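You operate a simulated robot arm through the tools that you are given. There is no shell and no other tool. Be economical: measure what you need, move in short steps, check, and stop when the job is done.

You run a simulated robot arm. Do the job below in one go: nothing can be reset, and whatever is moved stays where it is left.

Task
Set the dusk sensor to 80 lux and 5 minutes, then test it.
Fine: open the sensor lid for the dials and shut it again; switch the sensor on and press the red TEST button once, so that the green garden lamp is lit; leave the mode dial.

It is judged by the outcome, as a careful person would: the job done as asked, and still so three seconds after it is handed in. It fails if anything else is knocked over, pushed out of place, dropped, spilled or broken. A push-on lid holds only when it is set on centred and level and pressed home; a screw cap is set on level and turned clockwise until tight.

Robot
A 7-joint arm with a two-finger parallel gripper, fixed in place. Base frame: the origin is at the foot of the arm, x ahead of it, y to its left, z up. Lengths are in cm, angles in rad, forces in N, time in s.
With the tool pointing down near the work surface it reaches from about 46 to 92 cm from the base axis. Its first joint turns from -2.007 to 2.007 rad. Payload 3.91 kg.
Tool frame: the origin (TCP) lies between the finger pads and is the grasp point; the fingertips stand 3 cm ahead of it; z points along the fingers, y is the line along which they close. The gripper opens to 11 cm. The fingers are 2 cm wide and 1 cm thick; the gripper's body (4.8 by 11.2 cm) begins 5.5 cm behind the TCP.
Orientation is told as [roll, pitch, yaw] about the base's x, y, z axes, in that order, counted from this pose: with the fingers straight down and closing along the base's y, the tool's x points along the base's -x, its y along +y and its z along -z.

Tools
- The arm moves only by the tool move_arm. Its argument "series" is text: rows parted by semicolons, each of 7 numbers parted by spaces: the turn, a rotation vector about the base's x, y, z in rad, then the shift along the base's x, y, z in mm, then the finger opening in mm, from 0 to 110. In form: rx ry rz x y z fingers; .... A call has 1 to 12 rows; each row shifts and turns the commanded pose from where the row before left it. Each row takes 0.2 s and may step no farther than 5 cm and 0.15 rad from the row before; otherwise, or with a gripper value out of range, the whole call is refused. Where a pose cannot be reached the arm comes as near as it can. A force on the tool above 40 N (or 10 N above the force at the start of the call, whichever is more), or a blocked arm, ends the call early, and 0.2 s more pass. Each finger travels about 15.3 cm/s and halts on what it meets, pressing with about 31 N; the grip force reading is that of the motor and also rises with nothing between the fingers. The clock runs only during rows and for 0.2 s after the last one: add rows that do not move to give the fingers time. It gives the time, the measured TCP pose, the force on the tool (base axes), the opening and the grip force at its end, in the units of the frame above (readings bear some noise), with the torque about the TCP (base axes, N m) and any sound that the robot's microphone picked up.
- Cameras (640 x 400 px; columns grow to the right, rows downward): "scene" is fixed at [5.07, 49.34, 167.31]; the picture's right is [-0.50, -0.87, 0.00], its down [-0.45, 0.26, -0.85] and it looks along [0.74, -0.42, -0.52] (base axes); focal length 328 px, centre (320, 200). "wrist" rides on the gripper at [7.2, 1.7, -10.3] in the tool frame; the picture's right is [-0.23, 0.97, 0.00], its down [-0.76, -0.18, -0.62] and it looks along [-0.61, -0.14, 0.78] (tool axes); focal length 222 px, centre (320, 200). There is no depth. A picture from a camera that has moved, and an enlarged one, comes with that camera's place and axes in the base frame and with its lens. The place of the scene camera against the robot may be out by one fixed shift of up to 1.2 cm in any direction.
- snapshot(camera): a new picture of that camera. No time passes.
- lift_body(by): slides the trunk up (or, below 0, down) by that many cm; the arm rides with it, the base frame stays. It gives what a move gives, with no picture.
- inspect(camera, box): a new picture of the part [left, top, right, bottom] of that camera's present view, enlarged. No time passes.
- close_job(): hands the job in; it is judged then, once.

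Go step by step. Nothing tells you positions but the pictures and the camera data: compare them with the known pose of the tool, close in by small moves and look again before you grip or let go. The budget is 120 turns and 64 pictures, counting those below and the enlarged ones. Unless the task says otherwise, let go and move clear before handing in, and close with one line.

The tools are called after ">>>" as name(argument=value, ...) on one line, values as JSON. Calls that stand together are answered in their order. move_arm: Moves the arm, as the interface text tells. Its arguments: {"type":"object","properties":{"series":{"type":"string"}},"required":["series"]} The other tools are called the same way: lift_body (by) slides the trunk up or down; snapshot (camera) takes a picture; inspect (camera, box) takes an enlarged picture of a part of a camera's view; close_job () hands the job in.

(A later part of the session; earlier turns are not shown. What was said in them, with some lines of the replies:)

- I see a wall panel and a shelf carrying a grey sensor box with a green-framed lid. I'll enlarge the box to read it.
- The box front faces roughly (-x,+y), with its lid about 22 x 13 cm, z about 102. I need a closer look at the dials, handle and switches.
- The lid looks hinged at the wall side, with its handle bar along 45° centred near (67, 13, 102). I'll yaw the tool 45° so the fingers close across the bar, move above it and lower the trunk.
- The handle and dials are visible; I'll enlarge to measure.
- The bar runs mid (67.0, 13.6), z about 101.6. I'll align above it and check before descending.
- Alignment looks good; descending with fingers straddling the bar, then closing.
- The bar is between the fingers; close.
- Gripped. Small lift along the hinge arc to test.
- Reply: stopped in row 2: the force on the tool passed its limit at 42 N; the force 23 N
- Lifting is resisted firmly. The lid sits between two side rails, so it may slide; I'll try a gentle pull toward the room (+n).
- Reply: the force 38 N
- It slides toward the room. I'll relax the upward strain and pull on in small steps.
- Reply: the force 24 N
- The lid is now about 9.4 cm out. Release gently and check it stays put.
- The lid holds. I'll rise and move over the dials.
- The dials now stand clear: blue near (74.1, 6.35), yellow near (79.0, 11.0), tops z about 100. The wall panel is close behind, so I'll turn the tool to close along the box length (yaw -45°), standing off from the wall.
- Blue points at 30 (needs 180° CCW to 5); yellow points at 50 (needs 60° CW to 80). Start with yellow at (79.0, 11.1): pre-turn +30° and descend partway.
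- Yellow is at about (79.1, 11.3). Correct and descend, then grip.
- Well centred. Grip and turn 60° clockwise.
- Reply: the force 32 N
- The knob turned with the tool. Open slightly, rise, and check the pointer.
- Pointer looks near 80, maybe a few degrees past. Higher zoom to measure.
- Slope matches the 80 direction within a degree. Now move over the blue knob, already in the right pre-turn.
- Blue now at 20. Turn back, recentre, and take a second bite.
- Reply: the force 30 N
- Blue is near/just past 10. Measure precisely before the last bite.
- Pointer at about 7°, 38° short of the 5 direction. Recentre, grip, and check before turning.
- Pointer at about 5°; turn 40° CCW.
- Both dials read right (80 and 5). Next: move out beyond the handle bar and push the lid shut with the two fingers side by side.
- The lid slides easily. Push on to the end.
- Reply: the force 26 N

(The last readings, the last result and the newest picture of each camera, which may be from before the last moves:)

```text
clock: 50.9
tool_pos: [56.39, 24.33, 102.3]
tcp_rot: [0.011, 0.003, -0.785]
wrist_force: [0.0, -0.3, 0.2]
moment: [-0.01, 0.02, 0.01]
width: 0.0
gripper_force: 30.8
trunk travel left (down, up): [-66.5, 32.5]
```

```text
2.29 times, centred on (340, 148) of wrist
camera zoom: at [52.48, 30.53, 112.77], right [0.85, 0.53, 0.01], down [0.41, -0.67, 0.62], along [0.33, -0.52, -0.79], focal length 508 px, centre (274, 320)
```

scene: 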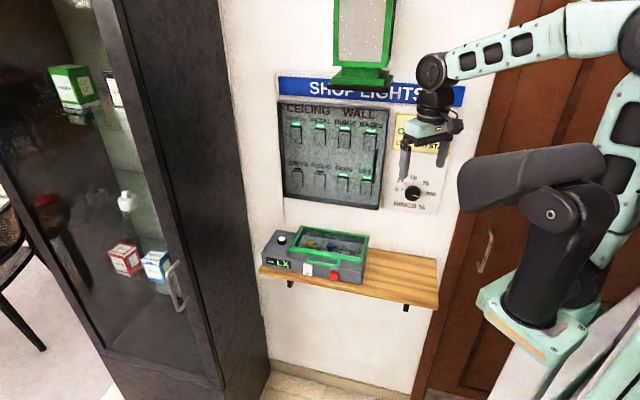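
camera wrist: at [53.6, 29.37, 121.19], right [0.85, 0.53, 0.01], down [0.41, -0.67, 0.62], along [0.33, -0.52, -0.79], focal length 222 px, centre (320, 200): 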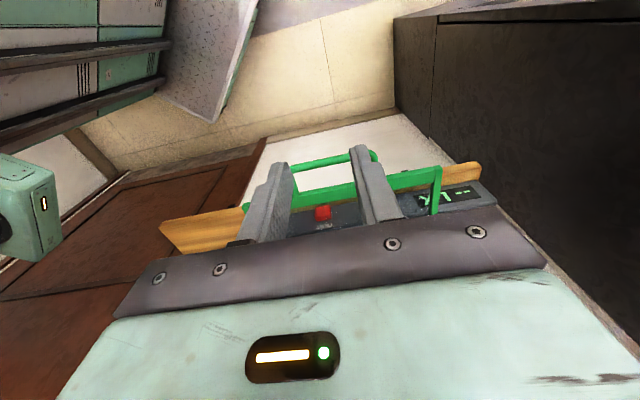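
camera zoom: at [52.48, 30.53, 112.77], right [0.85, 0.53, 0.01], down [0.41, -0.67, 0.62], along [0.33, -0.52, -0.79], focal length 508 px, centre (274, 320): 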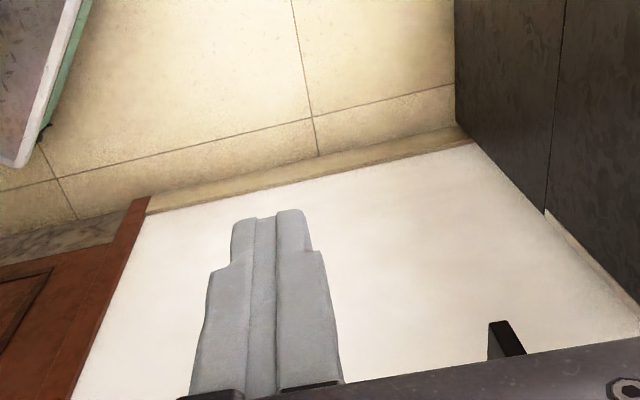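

The lid is fully home. Now tilt the tool 60° so the closed fingertips point at the front face for the switch and button.

>>> move_arm(series="-0.0926 -0.0926 0 -8 8 0 0;-0.0926 -0.0926 0 -8 8 0 0;-0.0926 -0.0926 0 0 0 0 0;-0.0926 -0.0926 0 0 0 0 0;-0.0926 -0.0926 0 0 0 0 0;-0.0926 -0.0926 0 0 0 0 0;-0.0926 -0.0926 0 0 0 0 0;-0.0926 -0.0926 0 0 0 0 0;0 0 0 0 0 0 0")

>>> snapshot(camera="wrist")

```text
clock: 52.7
tool_pos: [61.24, 19.48, 103.27]
tcp_rot: [0.045, -0.972, -0.991]
wrist_force: [-0.1, 0.0, -0.6]
moment: [-0.05, -0.05, -0.01]
width: 0.01
gripper_force: 31.0
trunk travel left (down, up): [-66.5, 32.5]
stopped in row 8: the arm was blocked; the commanded pose is now the measured one
```

```text
25 pictures are left
camera wrist: at [55.3, 30.87, 103.25], right [0.87, 0.45, 0.21], down [-0.21, -0.05, 0.98], along [0.45, -0.89, 0.06], focal length 222 px, centre (320, 200)
```

wrist: 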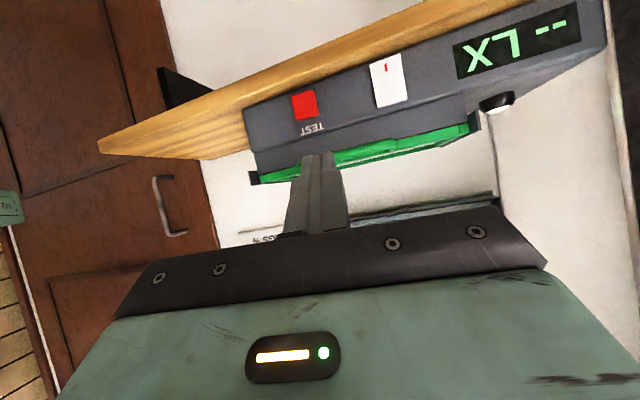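

The wrist reached a limit near 56° tilt, which is good enough. Look closely at the rocker and button.

>>> inspect(camera="wrist", box=[280, 40, 430, 145])

```text
3.81 times, centred on (355, 92) of wrist
camera zoom: at [55.3, 30.87, 103.25], right [0.87, 0.45, 0.21], down [-0.21, -0.05, 0.98], along [0.45, -0.89, 0.06], focal length 846 px, centre (187, 610)
```

zoom: 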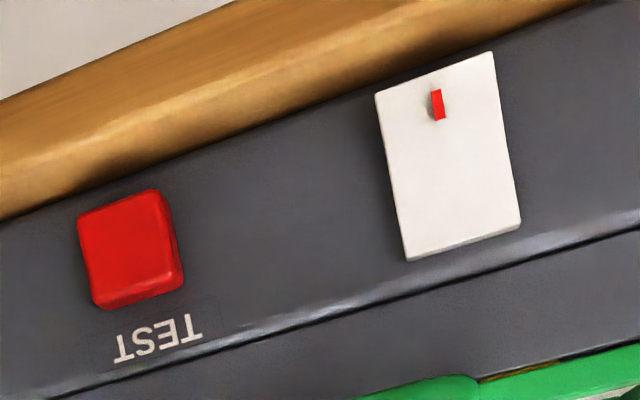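

>>> inspect(camera="wrist", box=[360, 45, 425, 115])

>>> inspect(camera="scene", box=[270, 250, 320, 290])

```text
5.71 times, centred on (392, 80) of wrist
camera zoom: at [55.3, 30.87, 103.25], right [0.87, 0.45, 0.21], down [-0.21, -0.05, 0.98], along [0.45, -0.89, 0.06], focal length 1269 px, centre (-94, 886)
```

zoom: 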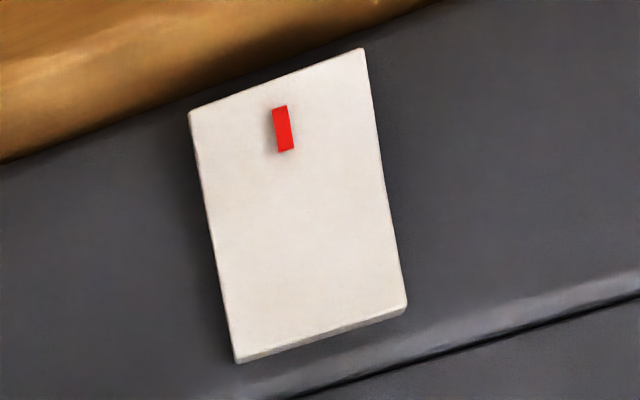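

```text
10.00 times, centred on (295, 270) of scene
camera zoom: at [5.07, 49.34, 167.31], right [-0.5, -0.87, 0.0], down [-0.45, 0.26, -0.85], along [0.74, -0.42, -0.52], focal length 3284 px, centre (570, -500)
```

zoom: 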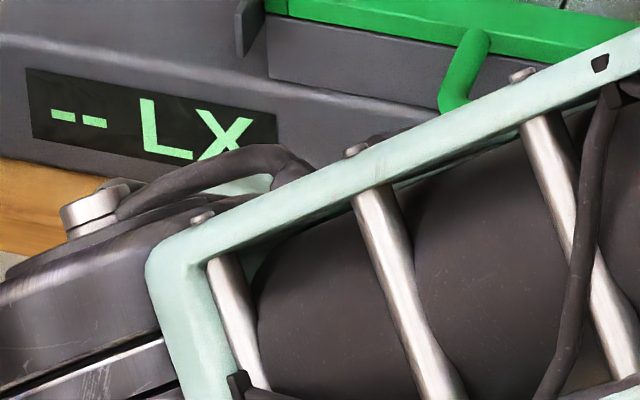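

Not clear which rocker half stands out. I'll shift the camera toward the box's right side to see the rocker's profile.

>>> move_arm(series="0 0 0 -28 -28 0 0;0 0 0 -28 -28 0 0;0 0 0 -28 -28 0 0;0 0 0 0 0 0 0")

>>> snapshot(camera="wrist")

```text
clock: 53.7
tool_pos: [53.09, 10.63, 103.66]
tcp_rot: [0.06, -0.953, -1.025]
wrist_force: [-7.5, 5.2, -1.3]
moment: [-0.32, -0.44, 0.3]
width: 0.0
gripper_force: 30.6
trunk travel left (down, up): [-66.5, 32.5]
```

```text
21 pictures are left
camera wrist: at [47.51, 22.06, 103.85], right [0.87, 0.43, 0.22], down [-0.21, -0.06, 0.97], along [0.44, -0.9, 0.04], focal length 222 px, centre (320, 200)
```

wrist: 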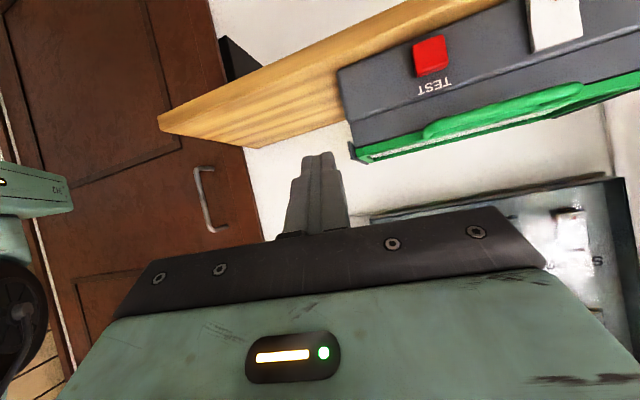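

>>> inspect(camera="wrist", box=[400, 0, 610, 130])

```text
3.05 times, centred on (505, 65) of wrist
camera zoom: at [47.51, 22.06, 103.85], right [0.87, 0.43, 0.22], down [-0.21, -0.06, 0.97], along [0.44, -0.9, 0.04], focal length 677 px, centre (-244, 611)
```

zoom: 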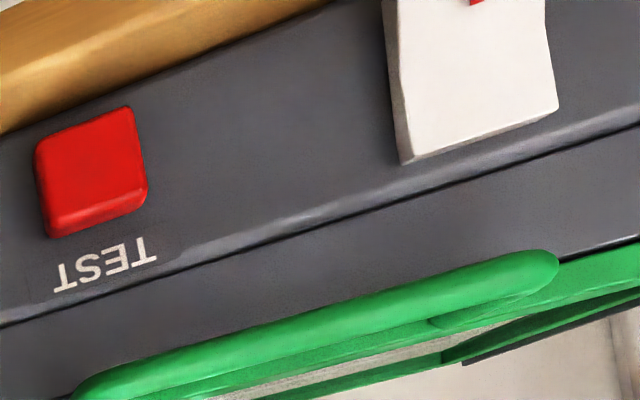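

The profile shows the lower half standing out, with the red mark there: press the lower half. I'll move in front of it with a 40° tilt.

>>> move_arm(series="0 0 0.12 27.4 22 0 0;0 0 0.12 27.4 22 0 0;0.088 0.088 0 27.4 22 0 0;0.088 0.088 0 27.4 22 0 0;-0.032 0.032 -0.039 27.4 22 0 0;0 0 0 0 0 0 0")

```text
clock: 55.1
tool_pos: [66.27, 22.39, 102.93]
tcp_rot: [-0.017, -0.728, -0.743]
wrist_force: [-1.0, -0.3, -0.1]
moment: [0.02, 0.0, 0.01]
width: 0.02
gripper_force: 31.2
trunk travel left (down, up): [-66.5, 32.5]
```

>>> lift_body(by=-6.2)

>>> snapshot(camera="wrist")

>>> inspect(camera="scene", box=[245, 200, 405, 310])

```text
clock: 56.1
tool_pos: [66.14, 22.44, 96.72]
tcp_rot: [-0.014, -0.731, -0.744]
wrist_force: [0.4, 0.0, -0.7]
moment: [-0.02, 0.01, 0.02]
width: 0.0
gripper_force: 30.5
trunk travel left (down, up): [-60.3, 38.7]
```

```text
19 pictures are left
camera wrist: at [58.48, 32.11, 99.67], right [0.79, 0.59, 0.14], down [0.0, -0.23, 0.97], along [0.61, -0.77, -0.18], focal length 222 px, centre (320, 200)
```

wrist: 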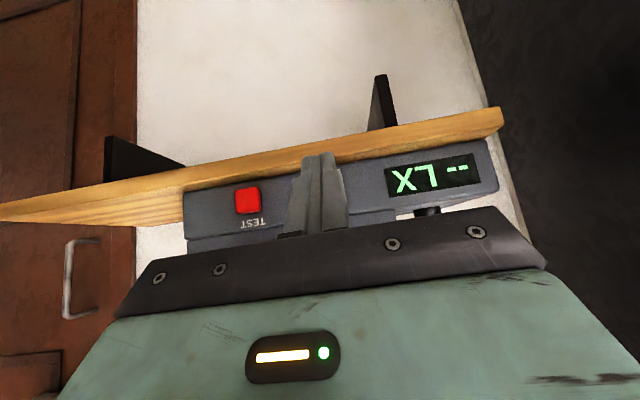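

```text
3.64 times, centred on (325, 255) of scene
camera zoom: at [5.07, 49.34, 167.31], right [-0.5, -0.87, 0.0], down [-0.45, 0.26, -0.85], along [0.74, -0.42, -0.52], focal length 1194 px, centre (302, 0)
```

zoom: 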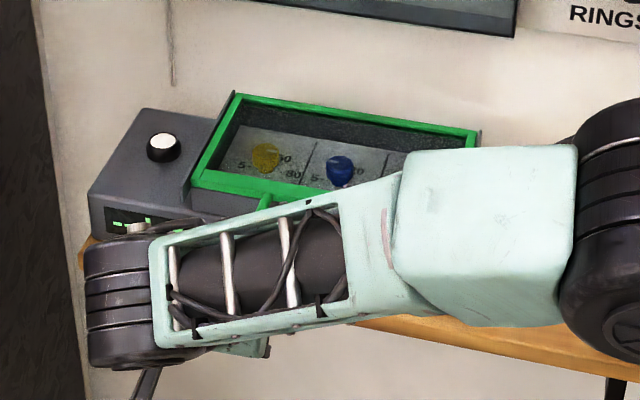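

Lower 1 cm more and advance slowly to touch the rocker's lower half.

>>> lift_body(by=-1.0)

>>> move_arm(series="0 0 0 10 -10 0 0;0 0 0 10 -10 0 0;0 0 0 10 -10 0 0;0 0 0 7 -7 0 0;0 0 0 0 0 0 0")

>>> move_arm(series="0 0 0 2 -2 0 0;0 0 0 2 -2 0 0;0 0 0 2 -2 0 0;0 0 0 0 0 0 0")

>>> snapshot(camera="wrist")

```text
clock: 56.7
tool_pos: [66.24, 22.47, 95.71]
tcp_rot: [-0.015, -0.729, -0.745]
wrist_force: [-0.4, 0.1, -0.3]
moment: [0.03, -0.01, 0.03]
width: 0.0
gripper_force: 31.0
trunk travel left (down, up): [-59.3, 39.7]
```

```text
clock: 57.9
tool_pos: [70.01, 18.63, 95.62]
tcp_rot: [-0.014, -0.729, -0.743]
wrist_force: [0.2, 0.0, 0.7]
moment: [0.0, 0.01, 0.01]
width: 0.0
gripper_force: 31.2
trunk travel left (down, up): [-59.3, 39.7]
```

```text
clock: 58.9
tool_pos: [70.53, 18.11, 95.78]
tcp_rot: [-0.013, -0.728, -0.744]
wrist_force: [-0.7, -0.4, -0.1]
moment: [-0.02, -0.04, -0.01]
width: 0.0
gripper_force: 30.8
trunk travel left (down, up): [-59.3, 39.7]
```

```text
17 pictures are left
camera wrist: at [62.8, 27.78, 98.66], right [0.79, 0.59, 0.14], down [0.0, -0.23, 0.97], along [0.61, -0.77, -0.18], focal length 222 px, centre (320, 200)
```

wrist: 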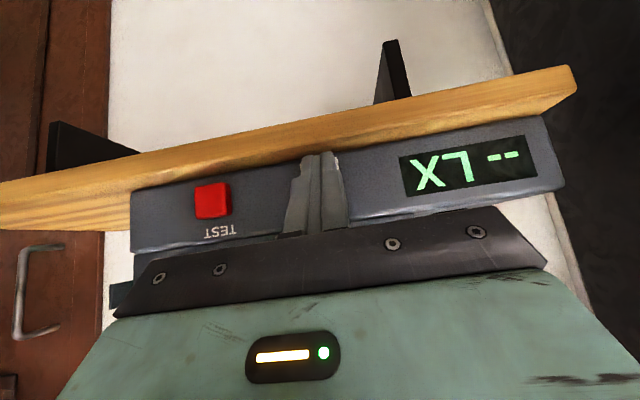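

Almost there; continue in 1–2 mm steps.

>>> move_arm(series="0 0 0 1.4 -1.4 0 0;0 0 0 1.4 -1.4 0 0;0 0 0 1.4 -1.4 0 0;0 0 0 0 0 0 0")

```text
clock: 59.9
tool_pos: [70.87, 17.76, 95.61]
tcp_rot: [-0.013, -0.73, -0.744]
wrist_force: [-12.2, 7.1, -2.1]
moment: [0.2, 0.12, -0.1]
width: 0.0
gripper_force: 30.8
trunk travel left (down, up): [-59.3, 39.7]
```

>>> move_arm(series="0 0 0 0.7 -0.7 0 0;0 0 0 0.7 -0.7 0 0;0 0 0 0 0 0 0")

>>> inspect(camera="wrist", box=[180, 100, 580, 280])

```text
clock: 60.7
tool_pos: [70.76, 17.83, 95.74]
tcp_rot: [-0.015, -0.725, -0.741]
wrist_force: [-30.9, 16.6, -3.9]
moment: [0.46, 0.43, -0.31]
width: 0.0
gripper_force: 31.0
trunk travel left (down, up): [-59.3, 39.7]
```

```text
1.60 times, centred on (380, 190) of wrist
camera zoom: at [63.05, 27.49, 98.64], right [0.79, 0.6, 0.14], down [0.0, -0.23, 0.97], along [0.61, -0.77, -0.18], focal length 355 px, centre (224, 216)
```

zoom: 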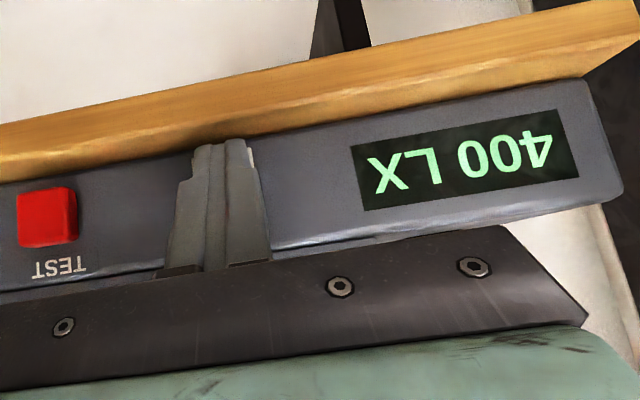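

The display reads 400 LX: the sensor is on. Back off and move across to the TEST button.

>>> move_arm(series="0 0 0 -15 15 0 0;0 0 0 -15 15 2 0;0 0 0 -20 -20 3 0;0 0 0 -20 -20 0 0;0 0 0 -21 -21 0 0;0 0 0 0 0 0 0")

>>> snapshot(camera="wrist")

>>> snapshot(camera="scene")

```text
clock: 62.1
tool_pos: [62.69, 13.56, 96.7]
tcp_rot: [0.005, -0.72, -0.78]
wrist_force: [0.1, -0.4, 0.4]
moment: [0.01, 0.0, -0.04]
width: 0.0
gripper_force: 30.9
trunk travel left (down, up): [-59.3, 39.7]
```

```text
15 pictures are left
camera wrist: at [55.02, 23.38, 99.83], right [0.81, 0.57, 0.15], down [-0.01, -0.24, 0.97], along [0.59, -0.78, -0.19], focal length 222 px, centre (320, 200)
```

wrist: 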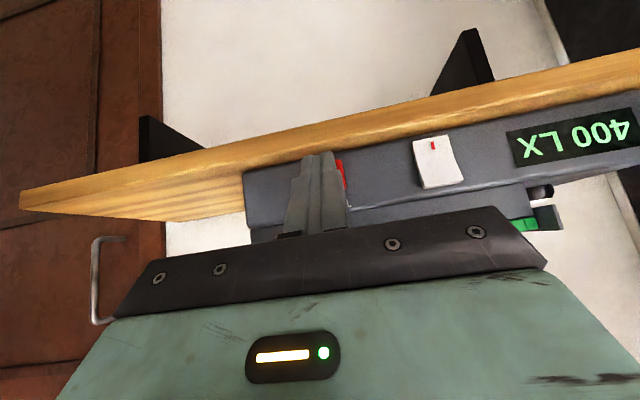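

```text
14 pictures are left
```

scene: 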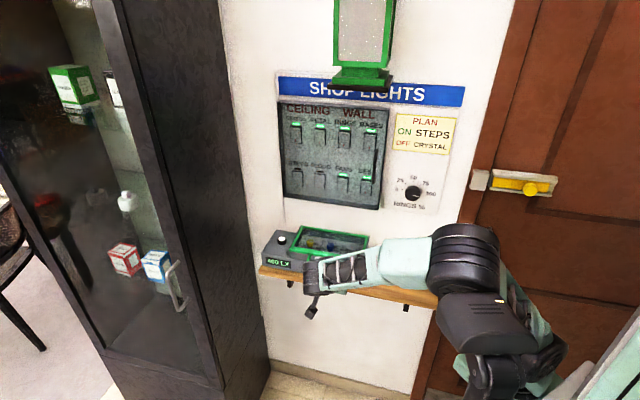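

Aligned with TEST (l≈53.9). Lower 4 mm and advance slowly.

>>> move_arm(series="0 0 0 0 0 -4 0;0 0 0 8 -8 0 0;0 0 0 5 -5 0 0;0 0 0 2 -2 0 0;0 0 0 1.4 -1.4 0 0;0 0 0 0 0 0 0")

>>> move_arm(series="0 0 0 1.4 -1.4 0 0;0 0 0 1.4 -1.4 0 0;0 0 0 0 0 0 0")

```text
clock: 63.5
tool_pos: [64.48, 11.68, 96.21]
tcp_rot: [-0.001, -0.723, -0.782]
wrist_force: [-1.7, 1.1, 0.8]
moment: [0.02, 0.0, -0.03]
width: 0.0
gripper_force: 30.9
trunk travel left (down, up): [-59.3, 39.7]
```

```text
clock: 64.3
tool_pos: [64.65, 11.28, 96.11]
tcp_rot: [-0.001, -0.723, -0.785]
wrist_force: [-8.9, 7.0, 0.3]
moment: [0.16, 0.1, -0.07]
width: 0.02
gripper_force: 30.6
trunk travel left (down, up): [-59.3, 39.7]
heard: click
```

A click was heard. Check the lamp before doing anything else.

>>> inspect(camera="scene", box=[300, 0, 460, 100])

```text
4.00 times, centred on (380, 50) of scene
camera zoom: at [5.07, 49.34, 167.31], right [-0.5, -0.87, 0.0], down [-0.45, 0.26, -0.85], along [0.74, -0.42, -0.52], focal length 1314 px, centre (80, 800)
```

zoom: 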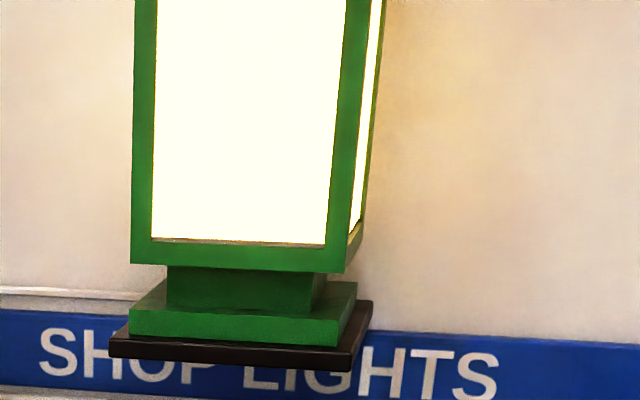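

The green lamp is lit. Retract along +n, rise clear of the shelf, and take a final look.

>>> move_arm(series="0 0 0 -15 15 0 0;0 0 0 -25 25 0 0;0 0 0 -30 30 0 0;0 0 0 -30 30 0 0;0 0 0 0 0 0 0")

>>> lift_body(by=25)

>>> snapshot(camera="scene")

>>> inspect(camera="scene", box=[245, 205, 405, 305])

```text
clock: 65.0
tool_pos: [64.15, 10.37, 96.4]
tcp_rot: [0.014, -0.713, -0.946]
wrist_force: [-21.7, 30.4, 7.5]
moment: [0.38, 0.2, 0.27]
width: 0.01
gripper_force: 31.2
trunk travel left (down, up): [-59.3, 39.7]
stopped in row 3: the arm was blocked; the commanded pose is now the measured one
```

```text
clock: 65.4
tool_pos: [64.11, 10.37, 96.53]
tcp_rot: [0.011, -0.706, -0.944]
wrist_force: [-16.0, 25.3, 4.6]
moment: [0.35, 0.16, 0.3]
width: 0.01
gripper_force: 30.7
trunk travel left (down, up): [-59.8, 39.2]
stopped: the force on the tool passed its limit at 52 N (the readings are from after the stop); the commanded pose is now the measured one
```

```text
12 pictures are left
```

scene: 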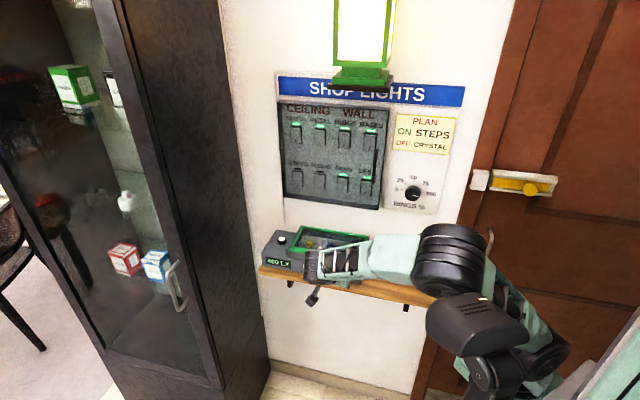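

```text
4.00 times, centred on (325, 255) of scene
camera zoom: at [5.07, 49.34, 167.31], right [-0.5, -0.87, 0.0], down [-0.45, 0.26, -0.85], along [0.74, -0.42, -0.52], focal length 1314 px, centre (300, -20)
```

zoom: 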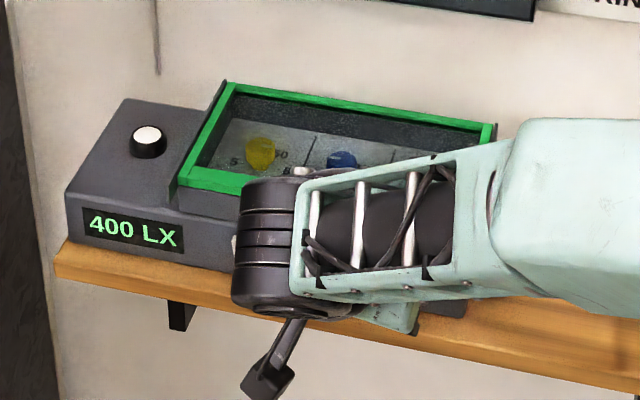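

The arm was blocked and its yaw drifted while still touching the box. Look before retracting in small steps.

>>> snapshot(camera="wrist")

```text
10 pictures are left
camera wrist: at [58.17, 21.27, 99.76], right [0.89, 0.44, 0.16], down [-0.05, -0.25, 0.97], along [0.46, -0.86, -0.2], focal length 222 px, centre (320, 200)
```

wrist: 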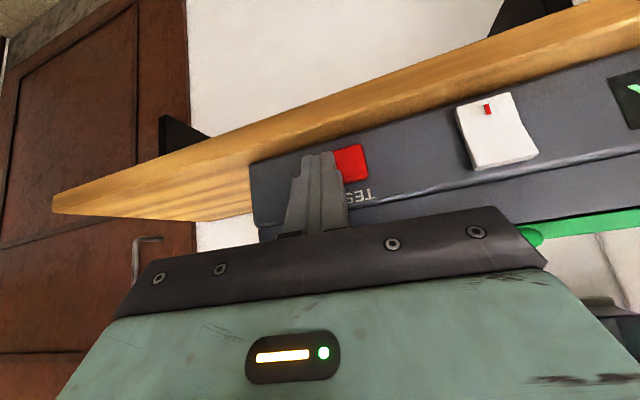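

The fingers have slid to the side of the button and rest on the face. Try a small straight retreat.

>>> move_arm(series="0 0 0 -3 3 0 0;0 0 0 -3 3 0 0;0 0 0 0 0 0 0")

```text
clock: 66.2
tool_pos: [63.86, 10.31, 96.68]
tcp_rot: [0.015, -0.704, -0.965]
wrist_force: [-8.9, 35.7, -6.5]
moment: [0.65, 0.32, 0.61]
width: 0.01
gripper_force: 30.4
trunk travel left (down, up): [-59.8, 39.2]
```

>>> move_arm(series="0 0 0.05 -4 4 0 0;0 0 0.05 -4 4 0 0;0 0 0.05 -4 4 0 0;0 0 0 0 0 0 0")

```text
clock: 67.2
tool_pos: [62.86, 11.02, 97.02]
tcp_rot: [0.029, -0.693, -0.833]
wrist_force: [0.2, 0.9, -0.4]
moment: [0.01, -0.03, -0.01]
width: 0.0
gripper_force: 30.6
trunk travel left (down, up): [-59.8, 39.2]
```

Free of contact. Continue retreating gently.

>>> move_arm(series="0 0 0.04 -4 5 0 0;0 0 0 -5 6 0 0;0 0 0 -6 6 0 0;0 0 0 -6 6 0 0;0 0 0 0 0 0 0")

```text
clock: 68.4
tool_pos: [60.64, 13.84, 97.98]
tcp_rot: [0.062, -0.667, -0.807]
wrist_force: [-0.4, 0.2, -0.4]
moment: [-0.01, 0.0, -0.01]
width: 0.0
gripper_force: 30.6
trunk travel left (down, up): [-59.8, 39.2]
```

>>> move_arm(series="0.07 0.07 0 -4 10 0 0;0.07 0.07 0 -4 10 0 0;0.07 0.07 0 -10 12 0 0;0.07 0.07 0 -10 12 0 0;0 0 0 0 0 0 0")

>>> lift_body(by=12)

>>> snapshot(camera="scene")

```text
clock: 69.6
tool_pos: [57.24, 18.71, 96.68]
tcp_rot: [0.021, -0.311, -0.761]
wrist_force: [0.6, -0.2, -0.6]
moment: [-0.02, -0.04, 0.0]
width: 0.0
gripper_force: 31.1
trunk travel left (down, up): [-59.8, 39.2]
```

```text
clock: 71.1
tool_pos: [57.38, 18.66, 108.58]
tcp_rot: [0.024, -0.311, -0.759]
wrist_force: [0.8, 0.8, -0.8]
moment: [0.0, -0.02, -0.01]
width: 0.02
gripper_force: 30.9
trunk travel left (down, up): [-71.8, 27.2]
```

```text
9 pictures are left
```

scene: 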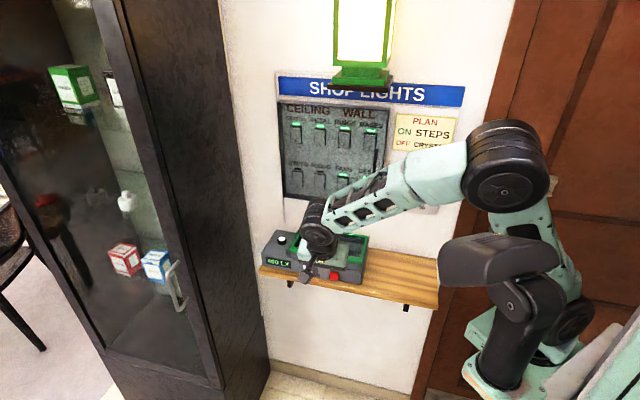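

Clear now. Rise further, then verify the box, dials and lamp.

>>> lift_body(by=22)

>>> inspect(camera="scene", box=[245, 210, 445, 320])

>>> snapshot(camera="scene")

```text
clock: 73.5
tool_pos: [57.42, 18.76, 130.56]
tcp_rot: [0.022, -0.312, -0.761]
wrist_force: [1.0, 0.1, -1.2]
moment: [-0.03, -0.01, -0.01]
width: 0.0
gripper_force: 31.3
trunk travel left (down, up): [-93.8, 5.2]
```

```text
3.20 times, centred on (345, 265) of scene
camera zoom: at [5.07, 49.34, 167.31], right [-0.5, -0.87, 0.0], down [-0.45, 0.26, -0.85], along [0.74, -0.42, -0.52], focal length 1051 px, centre (240, -8)
```

zoom: 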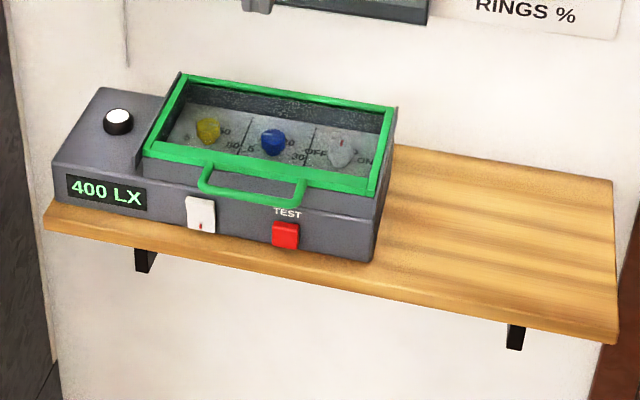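

```text
7 pictures are left
```

scene: 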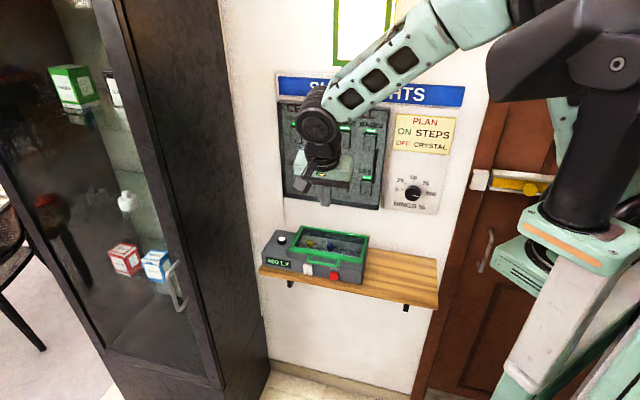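

The box sits exactly where it was, with the lid shut, the display on and the lamp lit. One last zoom on the dials.

>>> inspect(camera="scene", box=[285, 228, 371, 282])

```text
7.41 times, centred on (328, 255) of scene
camera zoom: at [5.07, 49.34, 167.31], right [-0.5, -0.87, 0.0], down [-0.45, 0.26, -0.85], along [0.74, -0.42, -0.52], focal length 2433 px, centre (261, -207)
```

zoom: 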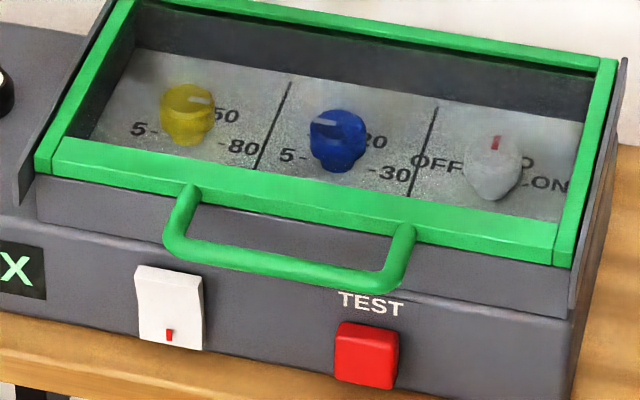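

Yellow points to 80, blue points to 5, and the mode dial is unchanged. The arm is clear, so I'm handing in.

>>> close_job()

```text
The job is handed in.
```

The dusk sensor is set to 80 lux and 5 minutes, its lid is shut and it's switched on; I pressed TEST and the green lamp is lit. While backing off the button the arm jammed and the fingers pressed on the box front beside it, but I heard only one click and the box hasn't moved.
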